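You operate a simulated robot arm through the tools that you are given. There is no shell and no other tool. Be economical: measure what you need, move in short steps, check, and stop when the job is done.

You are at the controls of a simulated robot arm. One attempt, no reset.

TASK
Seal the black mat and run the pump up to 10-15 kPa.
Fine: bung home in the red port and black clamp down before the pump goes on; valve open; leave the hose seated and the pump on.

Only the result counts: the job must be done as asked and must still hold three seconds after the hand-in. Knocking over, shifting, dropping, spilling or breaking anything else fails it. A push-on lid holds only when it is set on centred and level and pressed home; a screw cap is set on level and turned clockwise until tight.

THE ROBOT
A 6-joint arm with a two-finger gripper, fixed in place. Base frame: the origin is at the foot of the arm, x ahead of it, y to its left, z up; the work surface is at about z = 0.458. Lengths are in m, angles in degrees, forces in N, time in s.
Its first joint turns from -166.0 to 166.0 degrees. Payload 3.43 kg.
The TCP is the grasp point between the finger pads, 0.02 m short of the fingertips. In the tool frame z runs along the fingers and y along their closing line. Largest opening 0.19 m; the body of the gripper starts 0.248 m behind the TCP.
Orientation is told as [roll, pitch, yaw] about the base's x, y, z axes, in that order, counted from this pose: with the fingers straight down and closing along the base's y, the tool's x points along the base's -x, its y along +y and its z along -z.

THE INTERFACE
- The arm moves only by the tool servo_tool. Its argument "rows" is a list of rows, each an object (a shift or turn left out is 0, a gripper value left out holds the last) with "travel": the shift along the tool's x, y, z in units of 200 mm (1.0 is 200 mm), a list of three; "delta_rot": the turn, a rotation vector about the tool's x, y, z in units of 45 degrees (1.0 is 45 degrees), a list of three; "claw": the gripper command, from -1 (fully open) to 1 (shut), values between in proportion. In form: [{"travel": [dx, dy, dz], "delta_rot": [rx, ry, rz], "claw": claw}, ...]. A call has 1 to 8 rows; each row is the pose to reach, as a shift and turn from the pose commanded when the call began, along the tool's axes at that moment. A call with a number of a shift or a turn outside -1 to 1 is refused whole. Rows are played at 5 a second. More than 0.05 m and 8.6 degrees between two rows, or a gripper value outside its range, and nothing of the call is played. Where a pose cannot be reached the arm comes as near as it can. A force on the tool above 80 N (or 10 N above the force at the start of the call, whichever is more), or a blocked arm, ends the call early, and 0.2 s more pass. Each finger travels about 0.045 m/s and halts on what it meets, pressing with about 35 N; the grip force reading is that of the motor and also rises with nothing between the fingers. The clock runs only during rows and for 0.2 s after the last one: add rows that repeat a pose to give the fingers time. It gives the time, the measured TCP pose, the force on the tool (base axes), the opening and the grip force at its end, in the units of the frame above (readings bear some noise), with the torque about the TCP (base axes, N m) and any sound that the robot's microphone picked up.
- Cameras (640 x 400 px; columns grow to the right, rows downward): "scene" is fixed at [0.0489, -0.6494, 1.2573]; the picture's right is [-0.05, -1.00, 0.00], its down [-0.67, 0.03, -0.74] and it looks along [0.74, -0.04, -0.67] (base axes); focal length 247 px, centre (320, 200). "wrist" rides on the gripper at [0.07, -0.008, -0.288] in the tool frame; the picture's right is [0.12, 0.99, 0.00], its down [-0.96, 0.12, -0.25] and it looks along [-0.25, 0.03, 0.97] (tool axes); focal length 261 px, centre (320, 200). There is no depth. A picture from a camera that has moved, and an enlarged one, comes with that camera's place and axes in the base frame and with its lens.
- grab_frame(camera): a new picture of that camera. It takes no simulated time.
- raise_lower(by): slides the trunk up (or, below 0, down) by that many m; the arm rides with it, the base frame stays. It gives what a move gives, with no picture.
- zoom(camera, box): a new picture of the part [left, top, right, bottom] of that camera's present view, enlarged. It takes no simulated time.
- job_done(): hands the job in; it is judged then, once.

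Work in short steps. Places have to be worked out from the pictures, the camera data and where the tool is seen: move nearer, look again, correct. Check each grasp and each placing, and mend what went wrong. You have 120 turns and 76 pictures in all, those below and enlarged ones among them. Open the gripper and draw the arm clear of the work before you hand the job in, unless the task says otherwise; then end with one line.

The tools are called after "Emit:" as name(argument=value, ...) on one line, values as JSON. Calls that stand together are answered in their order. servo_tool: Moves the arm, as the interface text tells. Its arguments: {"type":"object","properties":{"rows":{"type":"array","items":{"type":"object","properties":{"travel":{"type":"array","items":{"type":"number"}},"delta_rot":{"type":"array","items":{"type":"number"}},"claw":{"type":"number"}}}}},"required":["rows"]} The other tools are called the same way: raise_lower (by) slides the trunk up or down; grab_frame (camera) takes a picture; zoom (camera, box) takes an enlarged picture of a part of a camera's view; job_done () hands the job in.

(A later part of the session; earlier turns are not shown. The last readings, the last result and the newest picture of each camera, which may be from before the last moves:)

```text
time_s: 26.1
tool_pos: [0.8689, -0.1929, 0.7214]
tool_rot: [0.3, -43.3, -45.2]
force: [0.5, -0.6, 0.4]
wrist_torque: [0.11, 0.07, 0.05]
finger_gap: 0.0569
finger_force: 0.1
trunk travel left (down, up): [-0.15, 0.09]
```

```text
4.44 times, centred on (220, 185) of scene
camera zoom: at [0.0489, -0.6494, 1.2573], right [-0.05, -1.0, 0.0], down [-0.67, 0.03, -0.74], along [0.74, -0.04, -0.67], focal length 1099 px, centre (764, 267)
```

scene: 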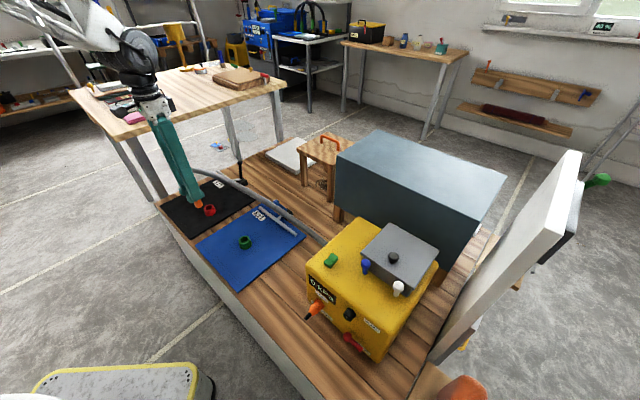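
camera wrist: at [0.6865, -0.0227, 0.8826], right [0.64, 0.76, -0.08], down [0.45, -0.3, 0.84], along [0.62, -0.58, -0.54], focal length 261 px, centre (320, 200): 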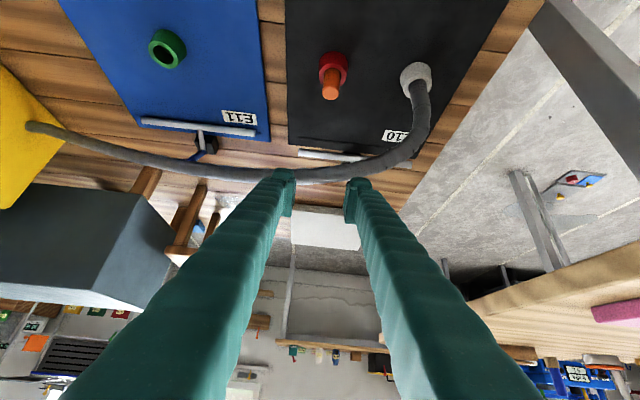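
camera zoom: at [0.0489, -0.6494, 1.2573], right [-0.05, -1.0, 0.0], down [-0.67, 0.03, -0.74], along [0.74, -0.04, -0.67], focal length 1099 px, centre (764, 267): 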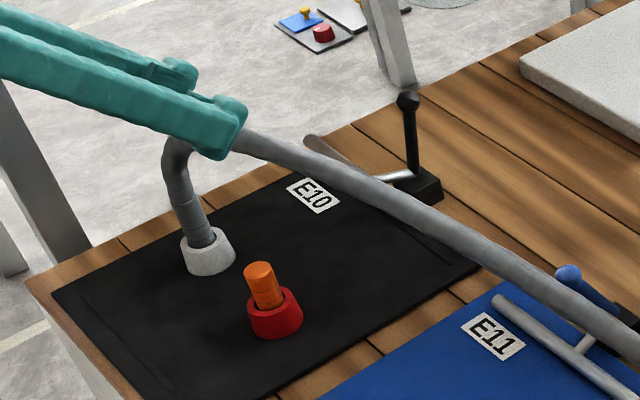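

The lever is hidden behind the fingers here. I'll move over the hose, toward a pre-grasp about 10 cm short of the black lever's knob (≈(1.088,-.31,.58)).

Emit:
servo_tool(rows=[{"travel": [-0.152, 0.09, 0.143], "claw": 0.2}, {"travel": [-0.305, 0.18, 0.286], "claw": 0.2}, {"travel": [-0.457, 0.27, 0.43], "claw": 0.2}, {"travel": [-0.61, 0.36, 0.573], "claw": 0.2}, {"travel": [-0.49, 0.36, 0.7], "claw": 0.2}, {"travel": [-0.4, 0.36, 0.79], "claw": 0.2}])

Emit:
grab_frame(camera="wrist")

Emit:
zoom(camera="scene", box=[170, 130, 270, 220])

```text
time_s: 27.5
tool_pos: [1.0389, -0.2599, 0.6647]
tool_rot: [0.3, -43.3, -45.2]
force: [0.5, 0.3, 1.0]
wrist_torque: [0.07, 0.05, 0.02]
finger_gap: 0.0758
finger_force: 0.0
trunk travel left (down, up): [-0.15, 0.09]
```

```text
35 pictures are left
camera wrist: at [0.8557, -0.0903, 0.824], right [0.64, 0.76, -0.08], down [0.45, -0.29, 0.84], along [0.62, -0.58, -0.54], focal length 261 px, centre (320, 200)
```

wrist: 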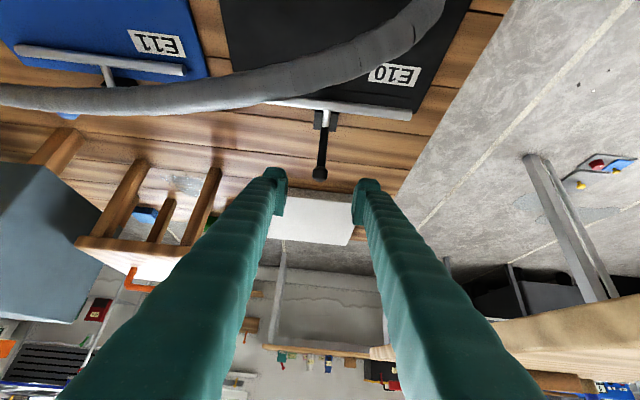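

```text
4.44 times, centred on (220, 175) of scene
camera zoom: at [0.0489, -0.6494, 1.2573], right [-0.05, -1.0, 0.0], down [-0.67, 0.03, -0.74], along [0.74, -0.04, -0.67], focal length 1099 px, centre (764, 311)
```

zoom: 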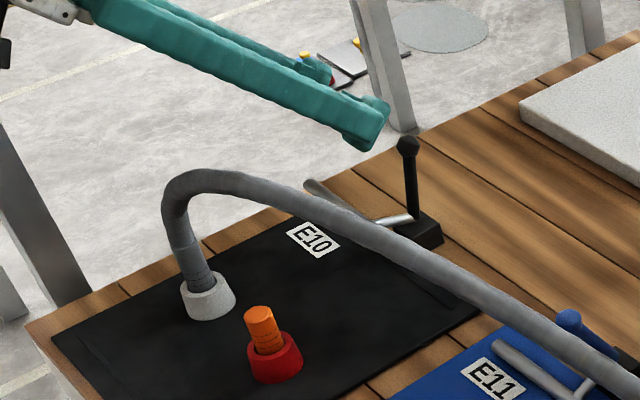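

Knob is centred between the fingers, ~0.105 m ahead along the tool. Advance and close on it.

Emit:
servo_tool(rows=[{"travel": [0.02, 0, 0.18], "claw": 0.2}, {"travel": [0.045, 0, 0.36], "claw": 0.2}, {"travel": [0.045, 0, 0.52], "claw": 0.2}, {"travel": [0.045, 0, 0.52], "claw": 0.6}, {"travel": [0.045, 0, 0.52], "claw": 0.9}, {"travel": [0.045, 0, 0.52], "claw": 1}, {"travel": [0.045, 0, 0.52], "claw": 1}])

Emit:
zoom(camera="scene", box=[190, 140, 270, 210])

```text
time_s: 29.1
tool_pos: [1.0844, -0.3066, 0.5823]
tool_rot: [0.2, -43.3, -45.2]
force: [-3.6, -1.7, -1.4]
wrist_torque: [0.08, 0.11, 0.0]
finger_gap: 0.0222
finger_force: 28.8
trunk travel left (down, up): [-0.15, 0.09]
```

```text
5.71 times, centred on (230, 175) of scene
camera zoom: at [0.0489, -0.6494, 1.2573], right [-0.05, -1.0, 0.0], down [-0.67, 0.03, -0.74], along [0.74, -0.04, -0.67], focal length 1413 px, centre (834, 343)
```

zoom: 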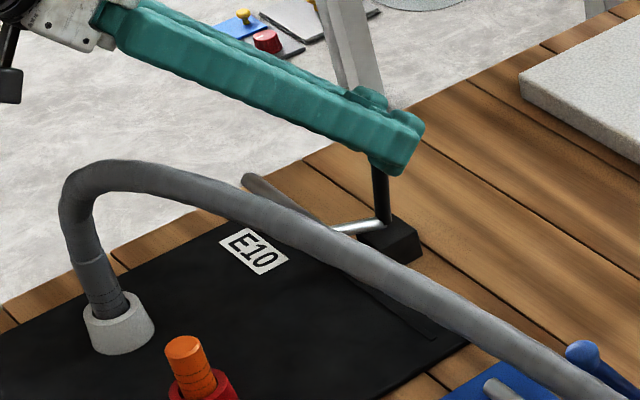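

Knob gripped. Swing it toward the mat (−x,+y) in small steps along its arc.

Emit:
servo_tool(rows=[{"travel": [0.041, 0.003, -0.043]}, {"travel": [0.082, 0.006, -0.082]}, {"travel": [0.127, 0.009, -0.12]}, {"travel": [0.188, 0.012, -0.164]}])

```text
time_s: 30.1
tool_pos: [1.0504, -0.2715, 0.5757]
tool_rot: [0.1, -43.1, -45.3]
force: [-8.4, -39.4, -29.4]
wrist_torque: [-0.53, -0.64, 0.03]
finger_gap: 0.0216
finger_force: 44.9
trunk travel left (down, up): [-0.15, 0.09]
```

Forces growing (pull −y, −z). Look at the state.

Emit:
zoom(camera="scene", box=[190, 140, 270, 210])

Emit:
zoom(camera="wrist", box=[240, 80, 400, 200])

```text
5.71 times, centred on (230, 175) of scene
camera zoom: at [0.0489, -0.6494, 1.2573], right [-0.05, -1.0, 0.0], down [-0.67, 0.03, -0.74], along [0.74, -0.04, -0.67], focal length 1413 px, centre (834, 343)
```

zoom: 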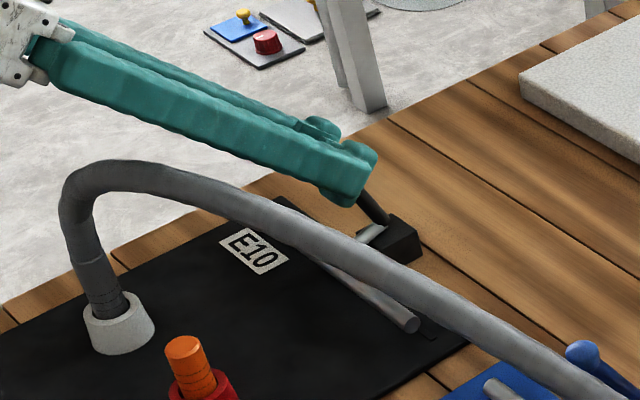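

```text
3.33 times, centred on (320, 140) of wrist
camera zoom: at [0.8676, -0.1013, 0.7365], right [0.64, 0.76, -0.08], down [0.46, -0.3, 0.84], along [0.61, -0.58, -0.54], focal length 869 px, centre (320, 400)
```

zoom: 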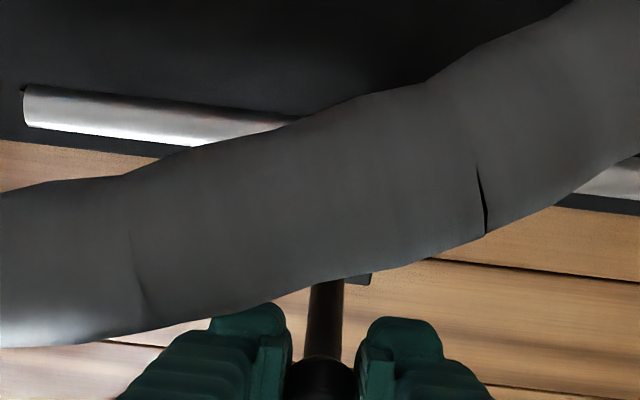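

The bar has come down onto the mat and the lever leans as the blue one does. Push a touch more along the arc to be sure it's latched.

Emit:
servo_tool(rows=[{"travel": [0.02, 0.001, -0.008]}, {"travel": [0.035, 0.002, -0.014]}])

```text
time_s: 30.7
tool_pos: [1.0461, -0.2684, 0.5739]
tool_rot: [0.1, -43.3, -45.4]
force: [-21.3, -55.2, -27.9]
wrist_torque: [-0.68, -0.68, -0.15]
finger_gap: 0.0221
finger_force: 45.0
trunk travel left (down, up): [-0.15, 0.09]
```

At the stop. Release and withdraw backward along the tool axis.

Emit:
servo_tool(rows=[{"claw": 0.6}, {"claw": 0.4}, {"claw": 0.2}, {"claw": 0.2}, {"travel": [0, 0, -0.2], "claw": 0.2}, {"travel": [0, 0, -0.4], "claw": 0.2}, {"travel": [0, 0, -0.64], "claw": 0.2}])

Emit:
grab_frame(camera="wrist")

Emit:
zoom(camera="scene", box=[180, 140, 290, 230])

```text
time_s: 32.3
tool_pos: [0.9839, -0.2022, 0.6686]
tool_rot: [0.1, -43.3, -45.2]
force: [0.1, -0.1, -1.5]
wrist_torque: [-0.09, -0.04, 0.0]
finger_gap: 0.076
finger_force: 0.2
trunk travel left (down, up): [-0.15, 0.09]
```

```text
30 pictures are left
camera wrist: at [0.8016, -0.032, 0.8291], right [0.64, 0.76, -0.08], down [0.45, -0.29, 0.84], along [0.62, -0.58, -0.54], focal length 261 px, centre (320, 200)
```

wrist: 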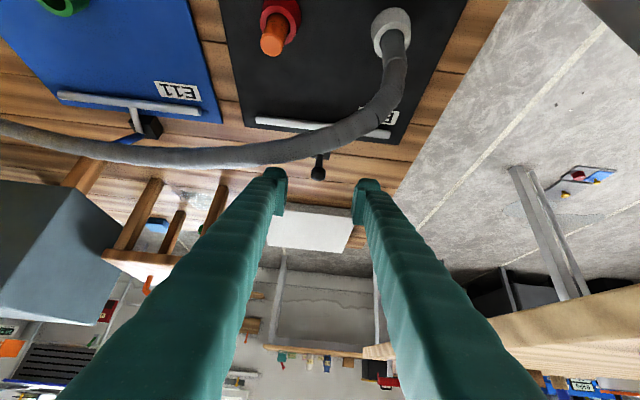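

```text
4.44 times, centred on (235, 185) of scene
camera zoom: at [0.0489, -0.6494, 1.2573], right [-0.05, -1.0, 0.0], down [-0.67, 0.03, -0.74], along [0.74, -0.04, -0.67], focal length 1099 px, centre (698, 267)
```

zoom: 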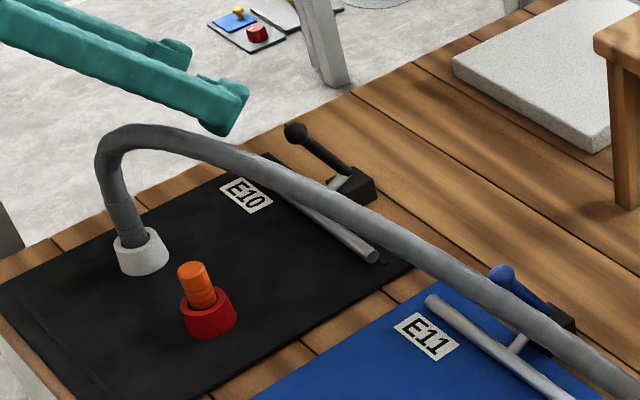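

Black clamp is down, matching the blue one; bung upright. Now to the pump: raise first and head back along −y of the tool.

Emit:
servo_tool(rows=[{"travel": [-0.15, 0, -0.16]}, {"travel": [-0.3, 0, -0.32]}, {"travel": [-0.44, 0, -0.47]}, {"travel": [-0.44, -0.24, -0.47]}, {"travel": [-0.44, -0.48, -0.47]}, {"travel": [-0.44, -0.72, -0.47]}, {"travel": [-0.44, -0.96, -0.47]}])

Emit:
servo_tool(rows=[{"travel": [0.05, -0.24, 0]}, {"travel": [0.1, -0.48, 0]}, {"travel": [0.15, -0.72, 0]}, {"travel": [0.2, -0.96, 0]}])

Emit:
servo_tool(rows=[{"travel": [0.1, -0.24, -0.05]}, {"travel": [0.2, -0.47, -0.1]}, {"travel": [0.3, -0.7, -0.15]}, {"travel": [0.4, -0.93, -0.2]}])

```text
time_s: 33.9
tool_pos: [0.8475, -0.3387, 0.7965]
tool_rot: [0.2, -43.3, -45.1]
force: [0.8, -0.4, -0.5]
wrist_torque: [-0.12, 0.02, -0.11]
finger_gap: 0.076
finger_force: 0.0
trunk travel left (down, up): [-0.15, 0.09]
```

```text
time_s: 34.9
tool_pos: [0.6907, -0.4531, 0.7694]
tool_rot: [0.3, -43.4, -45.2]
force: [0.3, 0.5, -0.2]
wrist_torque: [-0.08, 0.04, -0.04]
finger_gap: 0.0761
finger_force: 0.1
trunk travel left (down, up): [-0.15, 0.09]
```

```text
refused: row 1 steps farther than a row can; nothing moved
```

Continue in three equal legs to in front of the panel.

Emit:
servo_tool(rows=[{"travel": [0.1, -0.2, -0.05]}, {"travel": [0.2, -0.4, -0.1]}, {"travel": [0.3, -0.6, -0.14]}, {"travel": [0.4, -0.795, -0.18]}])

Emit:
servo_tool(rows=[{"travel": [0.09, -0.2, -0.04]}, {"travel": [0.18, -0.4, -0.08]}, {"travel": [0.27, -0.6, -0.12]}, {"travel": [0.36, -0.795, -0.16]}])

Emit:
servo_tool(rows=[{"travel": [0.09, -0.2, -0.04]}, {"travel": [0.18, -0.4, -0.08]}, {"travel": [0.27, -0.6, -0.12]}, {"travel": [0.36, -0.795, -0.16]}])

```text
time_s: 35.9
tool_pos: [0.5326, -0.4782, 0.72]
tool_rot: [-3.7, -36.2, -44.9]
force: [-0.2, 0.4, -0.4]
wrist_torque: [-0.06, 0.03, -0.04]
finger_gap: 0.0759
finger_force: 0.1
out of reach, approached as far as the arm can: row 3, 4
trunk travel left (down, up): [-0.15, 0.09]
```

```text
time_s: 36.9
tool_pos: [0.5035, -0.4971, 0.7324]
tool_rot: [-3.6, -40.7, -46.2]
force: [-0.2, 0.4, 0.0]
wrist_torque: [-0.02, 0.02, -0.02]
finger_gap: 0.076
finger_force: 0.0
out of reach, approached as far as the arm can: row 1, 2, 3, 4
trunk travel left (down, up): [-0.15, 0.09]
```

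```text
time_s: 37.9
tool_pos: [0.4809, -0.5066, 0.7382]
tool_rot: [-4.5, -40.2, -46.3]
force: [-0.1, 1.3, -0.8]
wrist_torque: [0.01, 0.05, -0.01]
finger_gap: 0.0761
finger_force: 0.0
out of reach, approached as far as the arm can: row 1, 2, 3, 4
trunk travel left (down, up): [-0.15, 0.09]
```

The IK got stuck on this path. I'll untilt the tool (stand it upright) and see where the pose settles.

Emit:
servo_tool(rows=[{"delta_rot": [0, 0.15, 0]}, {"delta_rot": [0, 0.3, 0]}, {"delta_rot": [0, 0.45, 0]}, {"delta_rot": [0, 0.6, 0]}, {"delta_rot": [0, 0.75, 0]}, {"delta_rot": [0, 0.9, 0]}])

```text
time_s: 39.5
tool_pos: [0.4168, -0.7379, 0.8319]
tool_rot: [-31.8, -23.3, -48.7]
force: [-1.1, 1.6, 1.9]
wrist_torque: [0.02, -0.16, 0.06]
finger_gap: 0.0761
finger_force: 0.0
out of reach, approached as far as the arm can: row 1, 2, 3, 4, 5
trunk travel left (down, up): [-0.15, 0.09]
stopped in row 6: the arm was blocked; the commanded pose is now the measured one
```

The arm took an odd route and reports blocked; look at the scene before anything else.

Emit:
grab_frame(camera="scene")

Emit:
grab_frame(camera="wrist")

```text
28 pictures are left
```

scene: 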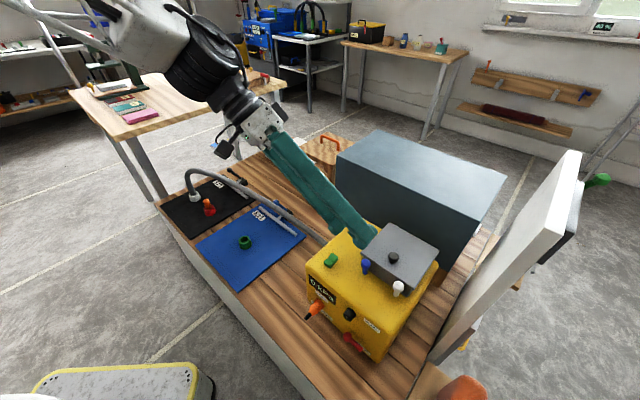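

```text
27 pictures are left
camera wrist: at [0.4168, -0.5174, 1.0327], right [0.7, 0.48, -0.53], down [0.71, -0.47, 0.52], along [0.0, -0.74, -0.67], focal length 261 px, centre (320, 200)
```

wrist: 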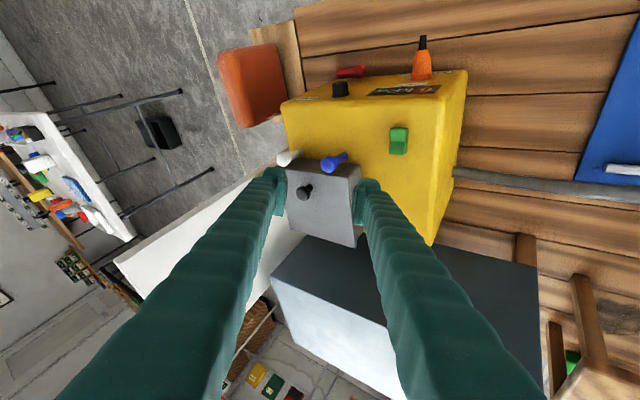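

Nothing was touched (tool is well above the pump). Withdraw upward along the tool and turn it back to vertical.

Emit:
servo_tool(rows=[{"travel": [0, 0, -0.2]}, {"travel": [0, 0, -0.4]}, {"travel": [0, 0, -0.6], "delta_rot": [-0.12, 0.08, -0.04]}, {"travel": [0, 0, -0.7], "delta_rot": [-0.24, 0.16, -0.08]}, {"travel": [0, 0, -0.7], "delta_rot": [-0.36, 0.24, -0.12]}, {"travel": [0, 0, -0.7], "delta_rot": [-0.48, 0.32, -0.16]}, {"travel": [0, 0, -0.7], "delta_rot": [-0.6, 0.4, -0.2]}, {"travel": [0, 0, -0.7], "delta_rot": [-0.715, 0.481, -0.234]}])

```text
time_s: 41.3
tool_pos: [0.4423, -0.6536, 0.9393]
tool_rot: [0.1, 0.4, -44.5]
force: [0.0, 0.8, 0.3]
wrist_torque: [-0.18, -0.01, 0.0]
finger_gap: 0.076
finger_force: 0.1
trunk travel left (down, up): [-0.15, 0.09]
```

Upright again. Now tilt while moving in front of the panel, as was done the first time.

Emit:
servo_tool(rows=[{"travel": [0.17, -0.12, 0.03], "delta_rot": [0, -0.1, 0]}, {"travel": [0.34, -0.24, 0.06], "delta_rot": [0, -0.2, 0]}, {"travel": [0.5, -0.37, 0.1], "delta_rot": [0, -0.3, 0]}, {"travel": [0.66, -0.5, 0.13], "delta_rot": [0, -0.4, 0]}, {"travel": [0.8, -0.62, 0.18], "delta_rot": [0, -0.5, 0]}, {"travel": [0.92, -0.76, 0.25], "delta_rot": [0, -0.62, 0]}])

```text
time_s: 42.7
tool_pos: [0.2051, -0.6325, 0.8892]
tool_rot: [0.1, -27.7, -44.6]
force: [0.9, 0.3, -0.4]
wrist_torque: [0.0, 0.09, -0.03]
finger_gap: 0.0764
finger_force: 0.0
trunk travel left (down, up): [-0.15, 0.09]
```

Good. The red lever's ball is at ≈(.299,−.742,.518), pivot at ≈(.266,−.773); downward there's no room, so it should swing up. I'll roll the gripper 90° so the fingers straddle the ball above/below.

Emit:
servo_tool(rows=[{"delta_rot": [0, 0, 0.17]}, {"delta_rot": [0, 0, 0.34]}, {"delta_rot": [0, 0, 0.51]}, {"delta_rot": [0, 0, 0.68]}, {"delta_rot": [0, 0, 0.85]}, {"delta_rot": [0, 0, 1.0]}])

Emit:
servo_tool(rows=[{"delta_rot": [0, 0, 0.17]}, {"delta_rot": [0, 0, 0.34]}, {"delta_rot": [0, 0, 0.51]}, {"delta_rot": [0, 0, 0.68]}, {"delta_rot": [0, 0, 0.85]}, {"delta_rot": [0, 0, 1.0]}])

```text
time_s: 44.1
tool_pos: [0.2041, -0.6312, 0.889]
tool_rot: [20.4, -19.0, -93.1]
force: [0.0, -0.1, -0.9]
wrist_torque: [-0.03, 0.0, 0.02]
finger_gap: 0.0762
finger_force: 0.0
trunk travel left (down, up): [-0.15, 0.09]
```

```text
time_s: 45.5
tool_pos: [0.2035, -0.6319, 0.8892]
tool_rot: [27.6, 0.1, -134.6]
force: [-0.3, 0.5, 0.2]
wrist_torque: [-0.02, 0.0, 0.0]
finger_gap: 0.0762
finger_force: 0.0
trunk travel left (down, up): [-0.15, 0.09]
```

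Roll worked. Now lower and tilt further toward horizontal, in two legs.

Emit:
servo_tool(rows=[{"travel": [0, -0.05, 0.17], "delta_rot": [-0.1, 0, 0]}, {"travel": [0, -0.1, 0.34], "delta_rot": [-0.2, 0, 0]}, {"travel": [-0.02, -0.15, 0.5], "delta_rot": [-0.3, 0, 0]}, {"travel": [-0.03, -0.2, 0.66], "delta_rot": [-0.4, 0, 0]}, {"travel": [-0.03, -0.25, 0.8], "delta_rot": [-0.5, 0, 0]}])

```text
time_s: 46.7
tool_pos: [0.2235, -0.6569, 0.7241]
tool_rot: [50.3, 0.0, -134.6]
force: [0.1, 0.4, 0.9]
wrist_torque: [-0.05, 0.13, -0.13]
finger_gap: 0.0761
finger_force: 0.0
trunk travel left (down, up): [-0.15, 0.09]
```

Emit:
servo_tool(rows=[{"travel": [-0.01, -0.13, 0.16], "delta_rot": [-0.1, 0, 0]}, {"travel": [-0.02, -0.27, 0.32], "delta_rot": [-0.2, 0, 0]}, {"travel": [-0.03, -0.4, 0.48], "delta_rot": [-0.3, 0, 0]}, {"travel": [-0.035, -0.535, 0.64], "delta_rot": [-0.4, 0, 0]}])

Emit:
grab_frame(camera="wrist")

Emit:
zoom(camera="scene", box=[290, 270, 410, 380])

```text
time_s: 47.9
tool_pos: [0.2216, -0.7386, 0.5916]
tool_rot: [69.8, -2.3, -134.2]
force: [-0.1, 1.9, 2.3]
wrist_torque: [0.21, 0.29, -0.16]
finger_gap: 0.0761
finger_force: 0.0
out of reach, approached as far as the arm can: row 1, 2, 3, 4
trunk travel left (down, up): [-0.15, 0.09]
stopped in row 4: the arm was blocked; the commanded pose is now the measured one
```

```text
26 pictures are left
camera wrist: at [0.0776, -0.4945, 0.6784], right [0.36, -0.13, 0.93], down [-0.8, -0.55, 0.23], along [0.48, -0.82, -0.3], focal length 261 px, centre (320, 200)
```

wrist: 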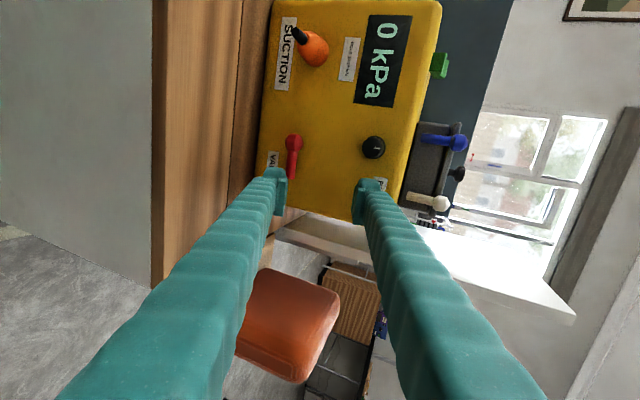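

```text
3.64 times, centred on (350, 325) of scene
camera zoom: at [0.0489, -0.6494, 1.2573], right [-0.05, -1.0, 0.0], down [-0.67, 0.03, -0.74], along [0.74, -0.04, -0.67], focal length 899 px, centre (211, -254)
```

zoom: 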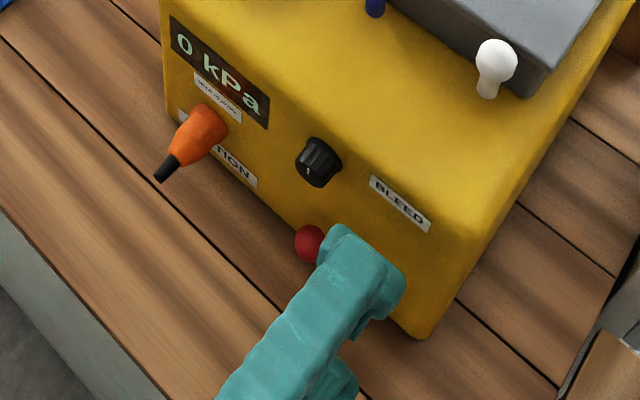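

Out of reach at this steep tilt with this trunk height. I'll back out upward, then lower the trunk so the panel is relatively higher for the arm.

Emit:
servo_tool(rows=[{"travel": [0, 0, -0.2]}, {"travel": [0, 0.2, -0.3]}, {"travel": [0, 0.4, -0.4]}, {"travel": [0, 0.6, -0.48]}, {"travel": [0, 0.75, -0.55]}, {"travel": [0, 0.89, -0.63]}])

```text
time_s: 49.3
tool_pos: [0.1878, -0.697, 0.7996]
tool_rot: [69.5, -2.1, -133.9]
force: [0.0, -0.2, 0.4]
wrist_torque: [-0.03, -0.11, 0.11]
finger_gap: 0.0759
finger_force: 0.1
out of reach, approached as far as the arm can: row 1, 2, 3, 4, 5
trunk travel left (down, up): [-0.15, 0.09]
```

Now lower the trunk by 0.15 (tool will come to z≈.65, clear of everything).

Emit:
raise_lower(by=-0.15)

```text
time_s: 51.1
tool_pos: [0.1881, -0.697, 0.6497]
tool_rot: [69.5, -2.1, -133.9]
force: [0.3, 0.2, 0.1]
wrist_torque: [0.0, 0.0, 0.0]
finger_gap: 0.0761
finger_force: 0.2
trunk travel left (down, up): [0.0, 0.24]
```

Try lowering to ~10 cm in front of the ball.

Emit:
servo_tool(rows=[{"travel": [0.08, -0.14, 0.03]}, {"travel": [0.16, -0.28, 0.06]}, {"travel": [0.245, -0.42, 0.1]}])

Emit:
grab_frame(camera="wrist")

```text
time_s: 51.9
tool_pos: [0.1919, -0.7128, 0.5757]
tool_rot: [69.2, -1.9, -133.0]
force: [0.6, -0.3, 0.9]
wrist_torque: [0.13, 0.16, -0.09]
finger_gap: 0.076
finger_force: 0.1
out of reach, approached as far as the arm can: row 1, 2, 3
trunk travel left (down, up): [0.0, 0.24]
```

```text
24 pictures are left
camera wrist: at [0.0413, -0.4729, 0.6674], right [0.36, -0.13, 0.92], down [-0.79, -0.57, 0.23], along [0.5, -0.81, -0.31], focal length 261 px, centre (320, 200)
```

wrist: 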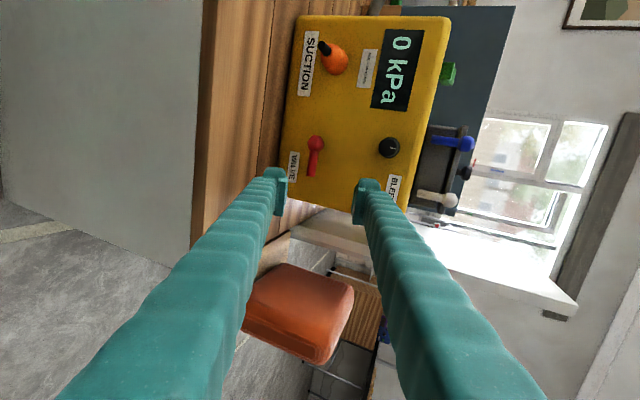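

The wrist is too near the base axis for that heading. I'll swing the tool's heading ~20° (approach from the panel's right side) so the wrist sits farther out.

Emit:
servo_tool(rows=[{"delta_rot": [-0.005, 0.14, -0.05]}, {"delta_rot": [-0.01, 0.28, -0.1]}, {"delta_rot": [-0.015, 0.42, -0.155]}])

Emit:
grab_frame(camera="wrist")

```text
time_s: 52.7
tool_pos: [0.1915, -0.7131, 0.5742]
tool_rot: [69.4, -2.0, -113.6]
force: [0.2, -0.8, -0.1]
wrist_torque: [0.03, 0.05, -0.03]
finger_gap: 0.0761
finger_force: 0.1
trunk travel left (down, up): [0.0, 0.24]
```

```text
23 pictures are left
camera wrist: at [-0.0288, -0.5349, 0.6651], right [0.38, 0.0, 0.92], down [-0.56, -0.8, 0.23], along [0.74, -0.6, -0.3], focal length 261 px, centre (320, 200)
```

wrist: 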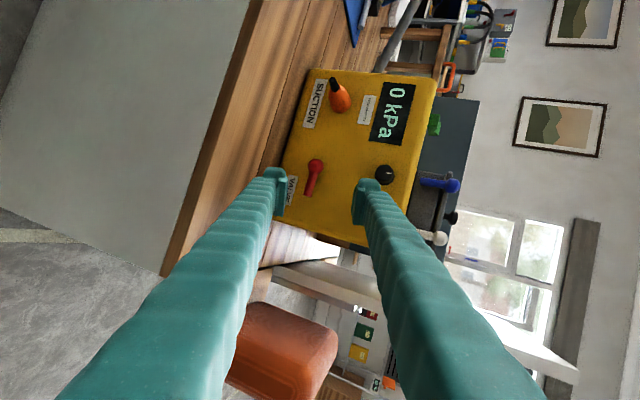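

Reachable now; the ball is at tool offset (+.021, −.009, +.124). Narrow the fingers to 50 mm and advance to just short of it.

Emit:
servo_tool(rows=[{"travel": [0.06, -0.03, 0.0], "claw": 0.47}, {"travel": [0.105, -0.045, 0.1], "claw": 0.47}, {"travel": [0.105, -0.045, 0.28], "claw": 0.47}, {"travel": [0.105, -0.045, 0.42], "claw": 0.47}, {"travel": [0.105, -0.045, 0.54], "claw": 0.47}])

Emit:
grab_frame(camera="wrist")

Emit:
zoom(camera="scene", box=[310, 300, 390, 370])

```text
time_s: 53.9
tool_pos: [0.2812, -0.7308, 0.5307]
tool_rot: [69.5, -2.0, -113.9]
force: [-67.6, 34.4, 23.0]
wrist_torque: [-1.64, -2.85, -1.01]
finger_gap: 0.0502
finger_force: 0.0
trunk travel left (down, up): [0.0, 0.24]
stopped in row 5: the force on the tool passed its limit at 108 N (the readings are from after the stop); the commanded pose is now the measured one
```

```text
22 pictures are left
camera wrist: at [0.0622, -0.5515, 0.6205], right [0.38, 0.0, 0.93], down [-0.56, -0.79, 0.23], along [0.73, -0.61, -0.3], focal length 261 px, centre (320, 200)
```

wrist: 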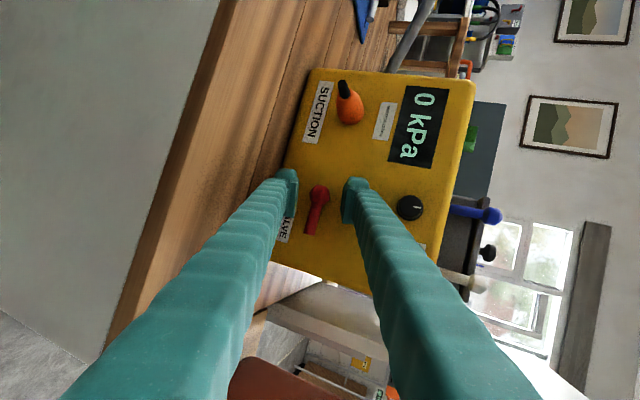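

```text
5.71 times, centred on (350, 335) of scene
camera zoom: at [0.0489, -0.6494, 1.2573], right [-0.05, -1.0, 0.0], down [-0.67, 0.03, -0.74], along [0.74, -0.04, -0.67], focal length 1413 px, centre (149, -571)
```

zoom: 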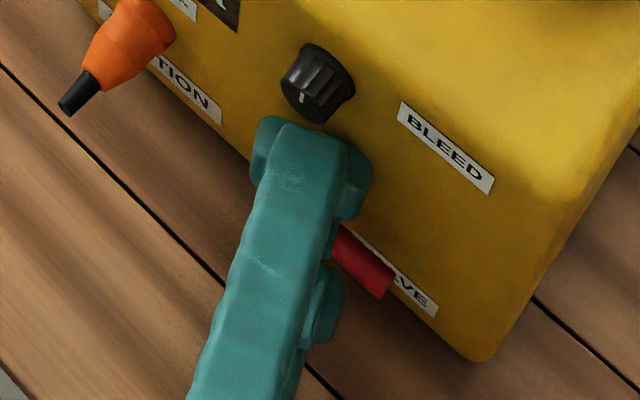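

A fingertip met the panel face (force now noted; back off). Relieve by 6 mm, narrow to 32 mm gap, then re-advance slightly.

Emit:
servo_tool(rows=[{"travel": [0, 0, -0.03], "claw": 0.47}, {"travel": [0, 0, -0.03], "claw": 0.66}, {"travel": [0, 0, -0.03], "claw": 0.66}, {"travel": [0, 0, -0.015], "claw": 0.66}, {"travel": [0, 0, -0.005], "claw": 0.66}])

```text
time_s: 55.1
tool_pos: [0.2871, -0.7284, 0.5284]
tool_rot: [69.4, -2.0, -113.8]
force: [-3.4, 3.6, 0.9]
wrist_torque: [-0.08, -0.12, -0.02]
finger_gap: 0.0324
finger_force: 0.1
trunk travel left (down, up): [0.0, 0.24]
```

Little force now. Close on the ball.

Emit:
servo_tool(rows=[{"claw": 0.8}, {"claw": 1}, {"claw": 1}, {"claw": 1}])

Emit:
grab_frame(camera="wrist")

```text
time_s: 56.1
tool_pos: [0.2869, -0.7291, 0.5297]
tool_rot: [69.3, -2.0, -113.6]
force: [1.1, -5.2, 0.9]
wrist_torque: [-0.03, -0.04, -0.01]
finger_gap: 0.0219
finger_force: 45.1
trunk travel left (down, up): [0.0, 0.24]
```

```text
20 pictures are left
camera wrist: at [0.0652, -0.5523, 0.6193], right [0.38, 0.0, 0.92], down [-0.56, -0.8, 0.23], along [0.74, -0.6, -0.3], focal length 261 px, centre (320, 200)
```

wrist: 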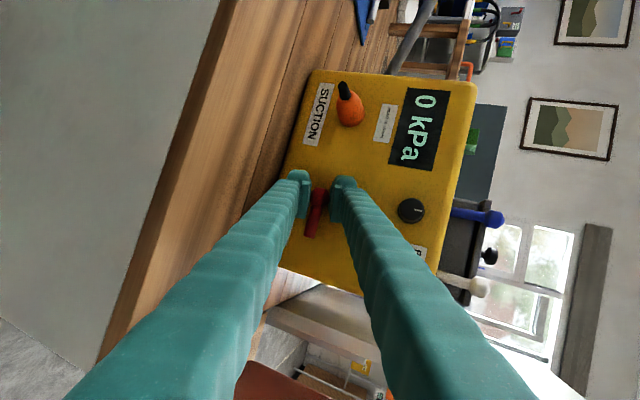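

Ball is pinched. Try swinging up along its arc by 20° first and read the force.

Emit:
servo_tool(rows=[{"travel": [-0.003, 0.036, -0.014]}, {"travel": [-0.013, 0.072, -0.033]}])

```text
time_s: 56.7
tool_pos: [0.2837, -0.7295, 0.5404]
tool_rot: [69.2, -1.8, -113.5]
force: [-14.9, 20.4, -37.6]
wrist_torque: [1.66, -0.87, 0.23]
finger_gap: 0.0215
finger_force: 45.1
trunk travel left (down, up): [0.0, 0.24]
```

Resistance of 38 N downward. Check if the lever turned.

Emit:
zoom(camera="wrist", box=[270, 150, 390, 250])

```text
4.00 times, centred on (330, 200) of wrist
camera zoom: at [0.0627, -0.5523, 0.6324], right [0.38, -0.01, 0.92], down [-0.56, -0.8, 0.22], along [0.74, -0.6, -0.31], focal length 1043 px, centre (280, 200)
```

zoom: 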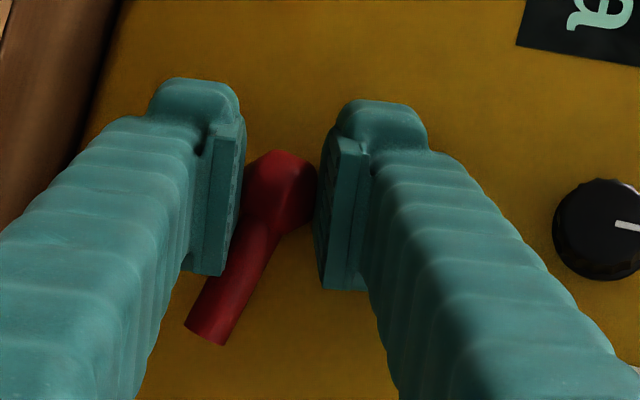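

The lever does swing up; the wide pads resist since the tool isn't turning with it. I loosen slightly and follow the arc while rolling the tool with the lever.

Emit:
servo_tool(rows=[{"claw": 0.68}, {"claw": 0.68}, {"travel": [-0.018, 0.03, -0.019], "delta_rot": [0, 0, 0.15], "claw": 0.68}, {"travel": [-0.037, 0.059, -0.0385], "delta_rot": [0, 0, 0.32], "claw": 0.68}, {"travel": [-0.065, 0.082, -0.06], "delta_rot": [0, 0, 0.49], "claw": 0.68}, {"travel": [-0.093, 0.099, -0.078], "delta_rot": [0, 0, 0.66], "claw": 0.68}])

Emit:
zoom(camera="wrist", box=[270, 150, 390, 250])

```text
time_s: 58.1
tool_pos: [0.2697, -0.7444, 0.5693]
tool_rot: [67.0, 25.8, -124.9]
force: [-1.3, 10.0, 2.4]
wrist_torque: [-0.24, -0.05, 0.04]
finger_gap: 0.0286
finger_force: 0.0
trunk travel left (down, up): [0.0, 0.24]
```

```text
4.00 times, centred on (330, 200) of wrist
camera zoom: at [0.0589, -0.5756, 0.6936], right [0.15, -0.46, 0.88], down [-0.7, -0.68, -0.24], along [0.7, -0.57, -0.42], focal length 1043 px, centre (280, 200)
```

zoom: 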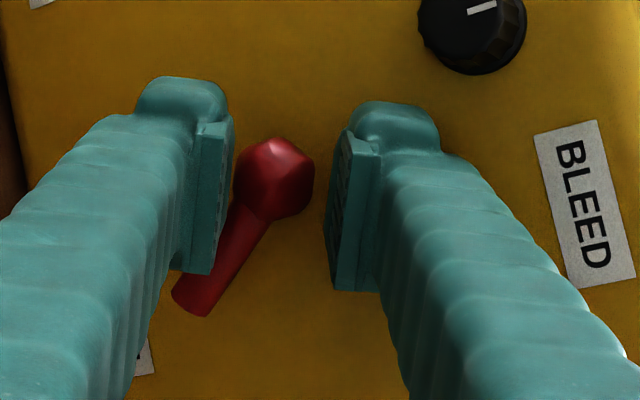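

Lever is at about 60°. Continue the swing to vertical, rolling along.

Emit:
servo_tool(rows=[{"travel": [-0.035, 0.025, -0.02], "delta_rot": [0, 0, 0.15]}, {"travel": [-0.07, 0.05, -0.04], "delta_rot": [0, 0, 0.3]}, {"travel": [-0.1, 0.065, -0.055], "delta_rot": [0, 0, 0.45]}, {"travel": [-0.125, 0.078, -0.065], "delta_rot": [0, 0, 0.55]}])

Emit:
grab_frame(camera="wrist")

```text
time_s: 59.1
tool_pos: [0.2475, -0.7652, 0.5747]
tool_rot: [58.4, 47.9, -138.9]
force: [-1.3, 1.9, -0.8]
wrist_torque: [0.0, 0.01, 0.08]
finger_gap: 0.0317
finger_force: 1.1
trunk travel left (down, up): [0.0, 0.24]
```

```text
17 pictures are left
camera wrist: at [0.0376, -0.6163, 0.7235], right [-0.07, -0.75, 0.66], down [-0.71, -0.42, -0.56], along [0.7, -0.51, -0.51], focal length 261 px, centre (320, 200)
```

wrist: 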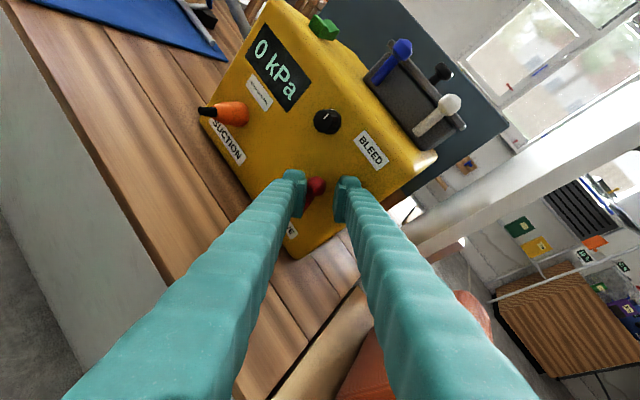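

Nearly vertical; push a bit more in that direction to find the stop.

Emit:
servo_tool(rows=[{"travel": [-0.02, 0.02, -0.01]}, {"travel": [-0.04, 0.04, -0.021]}, {"travel": [-0.06, 0.06, -0.031]}])

Emit:
zoom(camera="wrist", box=[250, 140, 370, 240])

```text
time_s: 59.9
tool_pos: [0.2355, -0.7764, 0.5746]
tool_rot: [58.4, 47.9, -138.7]
force: [-1.0, 23.1, -0.3]
wrist_torque: [-0.21, 0.0, 0.42]
finger_gap: 0.035
finger_force: 4.3
trunk travel left (down, up): [0.0, 0.24]
```

```text
4.00 times, centred on (310, 190) of wrist
camera zoom: at [0.0257, -0.6282, 0.7232], right [-0.07, -0.75, 0.66], down [-0.71, -0.42, -0.56], along [0.7, -0.5, -0.51], focal length 1043 px, centre (360, 240)
```

zoom: 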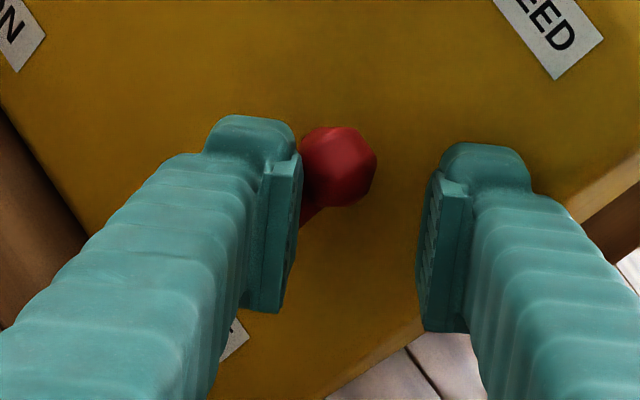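

Resistance now 23 N sideways — at its stop. Open and back straight out, then look.

Emit:
servo_tool(rows=[{"travel": [0.0, 0.0, 0.0], "claw": 0.3}, {"travel": [0, 0, 0], "claw": 0.3}, {"travel": [0, 0, -0.2], "claw": 0.3}, {"travel": [0, 0, -0.4], "claw": 0.3}, {"travel": [0, 0, -0.6], "claw": 0.3}])

Emit:
zoom(camera="scene", box=[290, 210, 450, 370])

```text
time_s: 61.1
tool_pos: [0.1332, -0.7325, 0.6175]
tool_rot: [58.4, 47.8, -138.8]
force: [0.1, -0.4, 0.0]
wrist_torque: [-0.04, -0.03, 0.01]
finger_gap: 0.0665
finger_force: 0.1
trunk travel left (down, up): [0.0, 0.24]
```

```text
2.50 times, centred on (370, 290) of scene
camera zoom: at [0.0489, -0.6494, 1.2573], right [-0.05, -1.0, 0.0], down [-0.67, 0.03, -0.74], along [0.74, -0.04, -0.67], focal length 618 px, centre (195, -25)
```

zoom: 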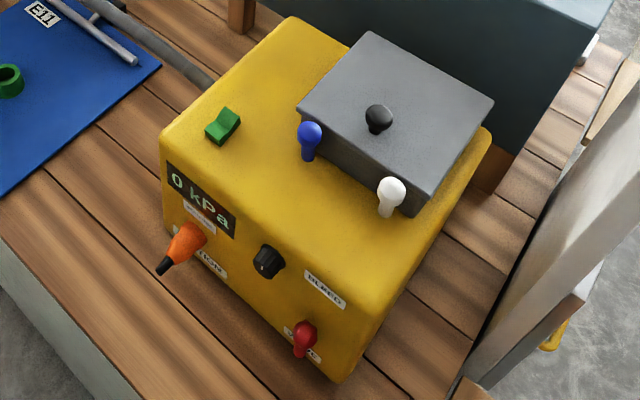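

Lever now stands vertical. Raise the trunk back 0.15 for clearance, then return the tool to vertical.

Emit:
raise_lower(by=0.15)

Emit:
servo_tool(rows=[{"delta_rot": [0.093, -0.121, 0]}, {"delta_rot": [0.187, -0.242, 0]}, {"delta_rot": [0.28, -0.363, 0]}, {"delta_rot": [0.374, -0.484, 0]}, {"delta_rot": [0.467, -0.605, 0]}])

Emit:
servo_tool(rows=[{"delta_rot": [0.093, -0.121, 0]}, {"delta_rot": [0.187, -0.242, 0]}, {"delta_rot": [0.28, -0.363, 0]}, {"delta_rot": [0.374, -0.484, 0]}, {"delta_rot": [0.467, -0.605, 0]}])

```text
time_s: 62.9
tool_pos: [0.1323, -0.7318, 0.7672]
tool_rot: [58.4, 47.8, -138.9]
force: [0.2, -0.8, -0.4]
wrist_torque: [0.01, -0.01, -0.02]
finger_gap: 0.0664
finger_force: 0.1
trunk travel left (down, up): [-0.15, 0.09]
```

```text
time_s: 64.0
tool_pos: [0.1302, -0.7313, 0.7674]
tool_rot: [23.1, 27.0, -161.1]
force: [-0.7, 0.0, -0.3]
wrist_torque: [0.01, -0.16, 0.03]
finger_gap: 0.0665
finger_force: 0.1
trunk travel left (down, up): [-0.15, 0.09]
```

```text
time_s: 65.2
tool_pos: [0.1317, -0.7309, 0.7683]
tool_rot: [0.3, 0.5, -166.8]
force: [-0.6, 1.1, 1.1]
wrist_torque: [-0.06, -0.16, 0.04]
finger_gap: 0.0664
finger_force: 0.0
trunk travel left (down, up): [-0.15, 0.09]
```

Vertical again. Move to hover over the green rocker's raised far end (≈(.453,−.713)), fingers shut, with some extra height.

Emit:
servo_tool(rows=[{"travel": [0.1, 0.02, -0.2], "claw": 1}, {"travel": [0.33, 0.05, -0.25], "claw": 1}, {"travel": [0.56, 0.09, -0.25], "claw": 1}, {"travel": [0.8, 0.14, -0.25], "claw": 1}])

Emit:
servo_tool(rows=[{"travel": [0.2, 0.04, 0.05]}, {"travel": [0.4, 0.08, 0.1]}, {"travel": [0.6, 0.12, 0.15]}, {"travel": [0.785, 0.14, 0.25]}])

Emit:
grab_frame(camera="wrist")

Emit:
zoom(camera="scene", box=[310, 225, 390, 290])

```text
time_s: 66.2
tool_pos: [0.2934, -0.7223, 0.8203]
tool_rot: [0.3, 0.6, -166.8]
force: [-0.8, -0.3, 1.3]
wrist_torque: [-0.01, -0.16, 0.02]
finger_gap: 0.0
finger_force: 19.7
trunk travel left (down, up): [-0.15, 0.09]
```

```text
time_s: 67.2
tool_pos: [0.4523, -0.7124, 0.7717]
tool_rot: [0.4, 0.5, -166.7]
force: [-1.1, -0.6, 0.3]
wrist_torque: [0.0, -0.17, -0.01]
finger_gap: 0.0
finger_force: 34.1
trunk travel left (down, up): [-0.15, 0.09]
```

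```text
14 pictures are left
camera wrist: at [0.5155, -0.6866, 1.0596], right [0.34, -0.94, 0.01], down [-0.91, -0.33, 0.24], along [-0.22, -0.09, -0.97], focal length 261 px, centre (320, 200)
```

wrist: 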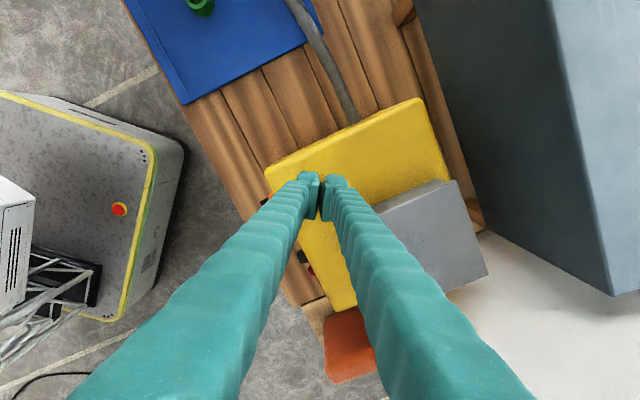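

```text
6.15 times, centred on (350, 258) of scene
camera zoom: at [0.0489, -0.6494, 1.2573], right [-0.05, -1.0, 0.0], down [-0.67, 0.03, -0.74], along [0.74, -0.04, -0.67], focal length 1522 px, centre (135, -154)
```

zoom: 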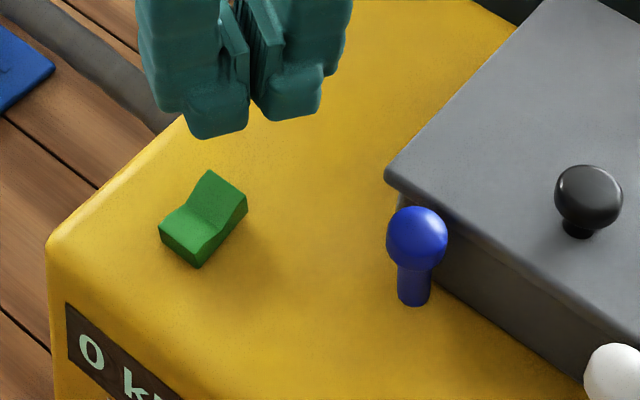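

The rocker's far end is the raised one. Shift ~1 cm inward so only that end is pressed, and descend gently.

Emit:
servo_tool(rows=[{"travel": [0.03, 0.045, 0.1]}, {"travel": [0.03, 0.045, 0.25]}, {"travel": [0.03, 0.045, 0.3]}, {"travel": [0.03, 0.045, 0.33]}])

```text
time_s: 68.2
tool_pos: [0.4632, -0.7198, 0.7056]
tool_rot: [0.5, 0.5, -166.7]
force: [-0.7, 1.5, 12.6]
wrist_torque: [0.15, 0.18, -0.06]
finger_gap: 0.0
finger_force: 34.9
trunk travel left (down, up): [-0.15, 0.09]
```

Contact (12.6 N). Press a few mm further.

Emit:
servo_tool(rows=[{"travel": [0, 0, 0.015]}, {"travel": [0, 0, 0.03]}, {"travel": [0, 0, 0.045]}])

Emit:
zoom(camera="scene", box=[300, 225, 380, 320])

```text
time_s: 69.0
tool_pos: [0.4633, -0.7228, 0.7053]
tool_rot: [1.0, 0.8, -166.7]
force: [0.9, 4.4, 39.1]
wrist_torque: [0.52, 0.62, -0.02]
finger_gap: 0.0001
finger_force: 34.8
trunk travel left (down, up): [-0.15, 0.09]
stopped in row 3: the force on the tool passed its limit at 85 N (the readings are from after the stop); the commanded pose is now the measured one
```

```text
4.21 times, centred on (340, 272) of scene
camera zoom: at [0.0489, -0.6494, 1.2573], right [-0.05, -1.0, 0.0], down [-0.67, 0.03, -0.74], along [0.74, -0.04, -0.67], focal length 1041 px, centre (236, -105)
```

zoom: 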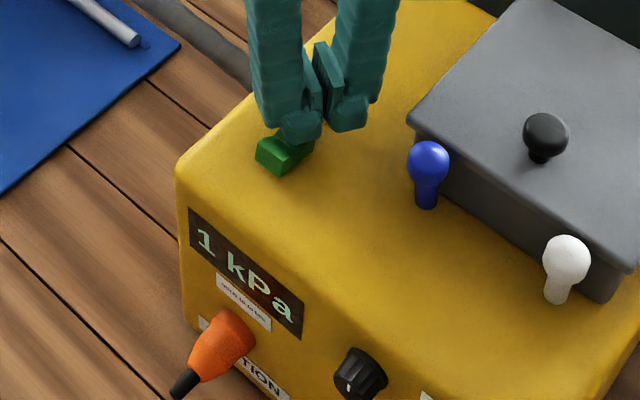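

Pump is on: gauge shows 1 kPa and the rocker flipped. Lift off and let it settle.

Emit:
servo_tool(rows=[{"travel": [0, 0, -0.1]}, {"travel": [0, 0, -0.3]}, {"travel": [0, 0, -0.5]}, {"travel": [0, 0, -0.5]}, {"travel": [0, 0, -0.5]}, {"travel": [0, 0, -0.5]}, {"travel": [0, 0, -0.5]}, {"travel": [0, 0, -0.5]}])

Emit:
zoom(camera="scene", box=[300, 225, 380, 320])

```text
time_s: 70.8
tool_pos: [0.4616, -0.7215, 0.802]
tool_rot: [0.6, 0.5, -166.7]
force: [0.0, -0.8, 0.3]
wrist_torque: [0.03, -0.02, 0.02]
finger_gap: 0.0
finger_force: 34.4
trunk travel left (down, up): [-0.15, 0.09]
```

```text
4.21 times, centred on (340, 272) of scene
camera zoom: at [0.0489, -0.6494, 1.2573], right [-0.05, -1.0, 0.0], down [-0.67, 0.03, -0.74], along [0.74, -0.04, -0.67], focal length 1041 px, centre (236, -105)
```

zoom: 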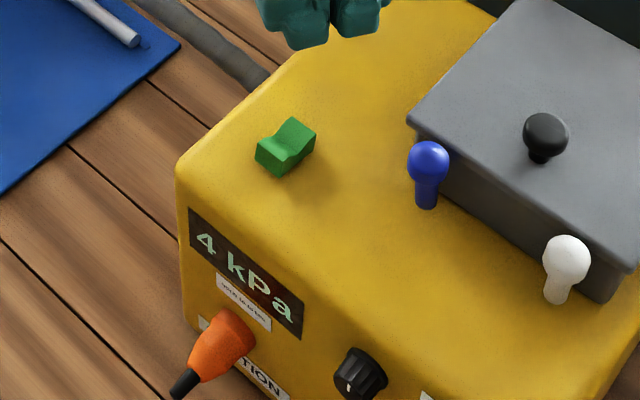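

Rising: 4 kPa. Wait ~3 s more.

Emit:
servo_tool(rows=[{"travel": [0, 0, 0]}, {"travel": [0, 0, 0]}, {"travel": [0, 0, 0]}, {"travel": [0, 0, 0]}, {"travel": [0, 0, 0]}, {"travel": [0, 0, 0]}, {"travel": [0, 0, 0]}, {"travel": [0, 0, 0]}])

Emit:
servo_tool(rows=[{"travel": [0, 0, 0]}, {"travel": [0, 0, 0]}, {"travel": [0, 0, 0]}, {"travel": [0, 0, 0]}, {"travel": [0, 0, 0]}, {"travel": [0, 0, 0]}, {"travel": [0, 0, 0]}, {"travel": [0, 0, 0]}])

Emit:
zoom(camera="scene", box=[300, 225, 380, 320])

```text
time_s: 72.6
tool_pos: [0.4627, -0.722, 0.8026]
tool_rot: [0.7, 0.7, -166.8]
force: [1.1, 0.1, -0.6]
wrist_torque: [-0.01, 0.01, 0.01]
finger_gap: 0.0
finger_force: 34.1
trunk travel left (down, up): [-0.15, 0.09]
```

```text
time_s: 74.4
tool_pos: [0.4624, -0.7217, 0.8025]
tool_rot: [0.8, 0.6, -166.7]
force: [1.0, 0.0, -0.2]
wrist_torque: [0.02, 0.01, 0.0]
finger_gap: 0.0001
finger_force: 34.3
trunk travel left (down, up): [-0.15, 0.09]
```

```text
4.21 times, centred on (340, 272) of scene
camera zoom: at [0.0489, -0.6494, 1.2573], right [-0.05, -1.0, 0.0], down [-0.67, 0.03, -0.74], along [0.74, -0.04, -0.67], focal length 1041 px, centre (236, -105)
```

zoom: 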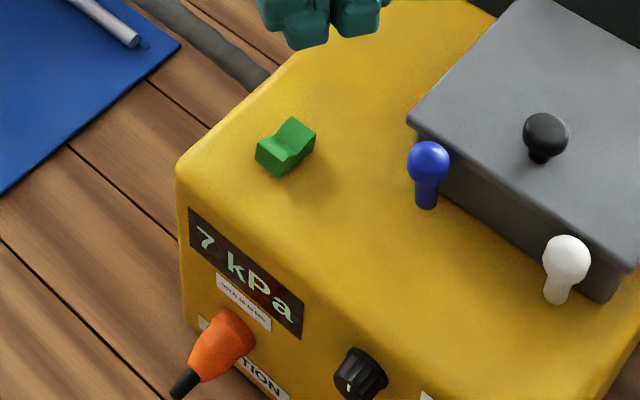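

7 kPa and still climbing slowly. While it settles, I bring the tool's yaw back to −45° at height, in case the BLEED knob needs turning.

Emit:
servo_tool(rows=[{"travel": [0, 0, -0.15], "delta_rot": [0, 0, -0.16]}, {"travel": [0, 0, -0.3], "delta_rot": [0, 0, -0.33]}, {"travel": [0, 0, -0.3], "delta_rot": [0, 0, -0.5]}, {"travel": [0, 0, -0.3], "delta_rot": [0, 0, -0.66]}, {"travel": [0, 0, -0.3], "delta_rot": [0, 0, -0.83]}, {"travel": [0, 0, -0.3], "delta_rot": [0, 0, -0.99]}])

Emit:
servo_tool(rows=[{"delta_rot": [0, 0, -0.16]}, {"delta_rot": [0, 0, -0.33]}, {"delta_rot": [0, 0, -0.5]}, {"delta_rot": [0, 0, -0.66]}, {"delta_rot": [0, 0, -0.83]}, {"delta_rot": [0, 0, -0.99]}])

Emit:
servo_tool(rows=[{"delta_rot": [0, 0, -0.16]}, {"delta_rot": [0, 0, -0.33]}, {"delta_rot": [0, 0, -0.5]}, {"delta_rot": [0, 0, -0.66]}, {"delta_rot": [0, 0, -0.72]}])

Emit:
zoom(camera="scene", box=[300, 260, 380, 360])

```text
time_s: 75.8
tool_pos: [0.4611, -0.7208, 0.8613]
tool_rot: [0.9, 0.0, -121.9]
force: [0.1, -0.3, 0.5]
wrist_torque: [-0.01, 0.03, -0.02]
finger_gap: 0.0
finger_force: 34.3
trunk travel left (down, up): [-0.15, 0.09]
```

```text
time_s: 77.2
tool_pos: [0.4615, -0.7199, 0.8622]
tool_rot: [0.6, -0.8, -77.6]
force: [0.0, 0.3, -0.1]
wrist_torque: [-0.01, 0.04, -0.01]
finger_gap: 0.0
finger_force: 34.5
trunk travel left (down, up): [-0.15, 0.09]
```

```text
time_s: 78.4
tool_pos: [0.46, -0.7196, 0.8611]
tool_rot: [0.2, -1.0, -45.1]
force: [0.4, -0.2, 0.2]
wrist_torque: [-0.02, -0.01, 0.01]
finger_gap: 0.0
finger_force: 34.1
trunk travel left (down, up): [-0.15, 0.09]
```

```text
4.00 times, centred on (340, 310) of scene
camera zoom: at [0.0489, -0.6494, 1.2573], right [-0.05, -1.0, 0.0], down [-0.67, 0.03, -0.74], along [0.74, -0.04, -0.67], focal length 989 px, centre (240, -240)
```

zoom: 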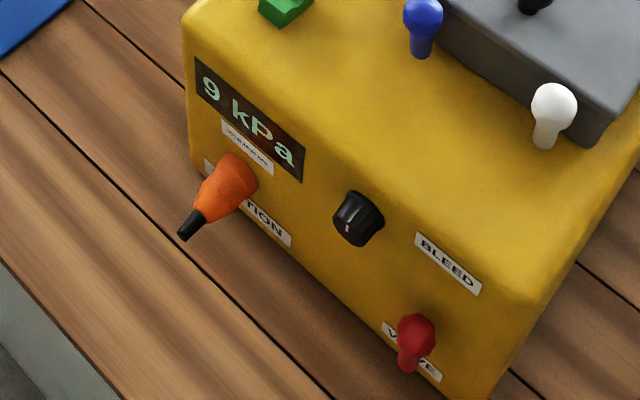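

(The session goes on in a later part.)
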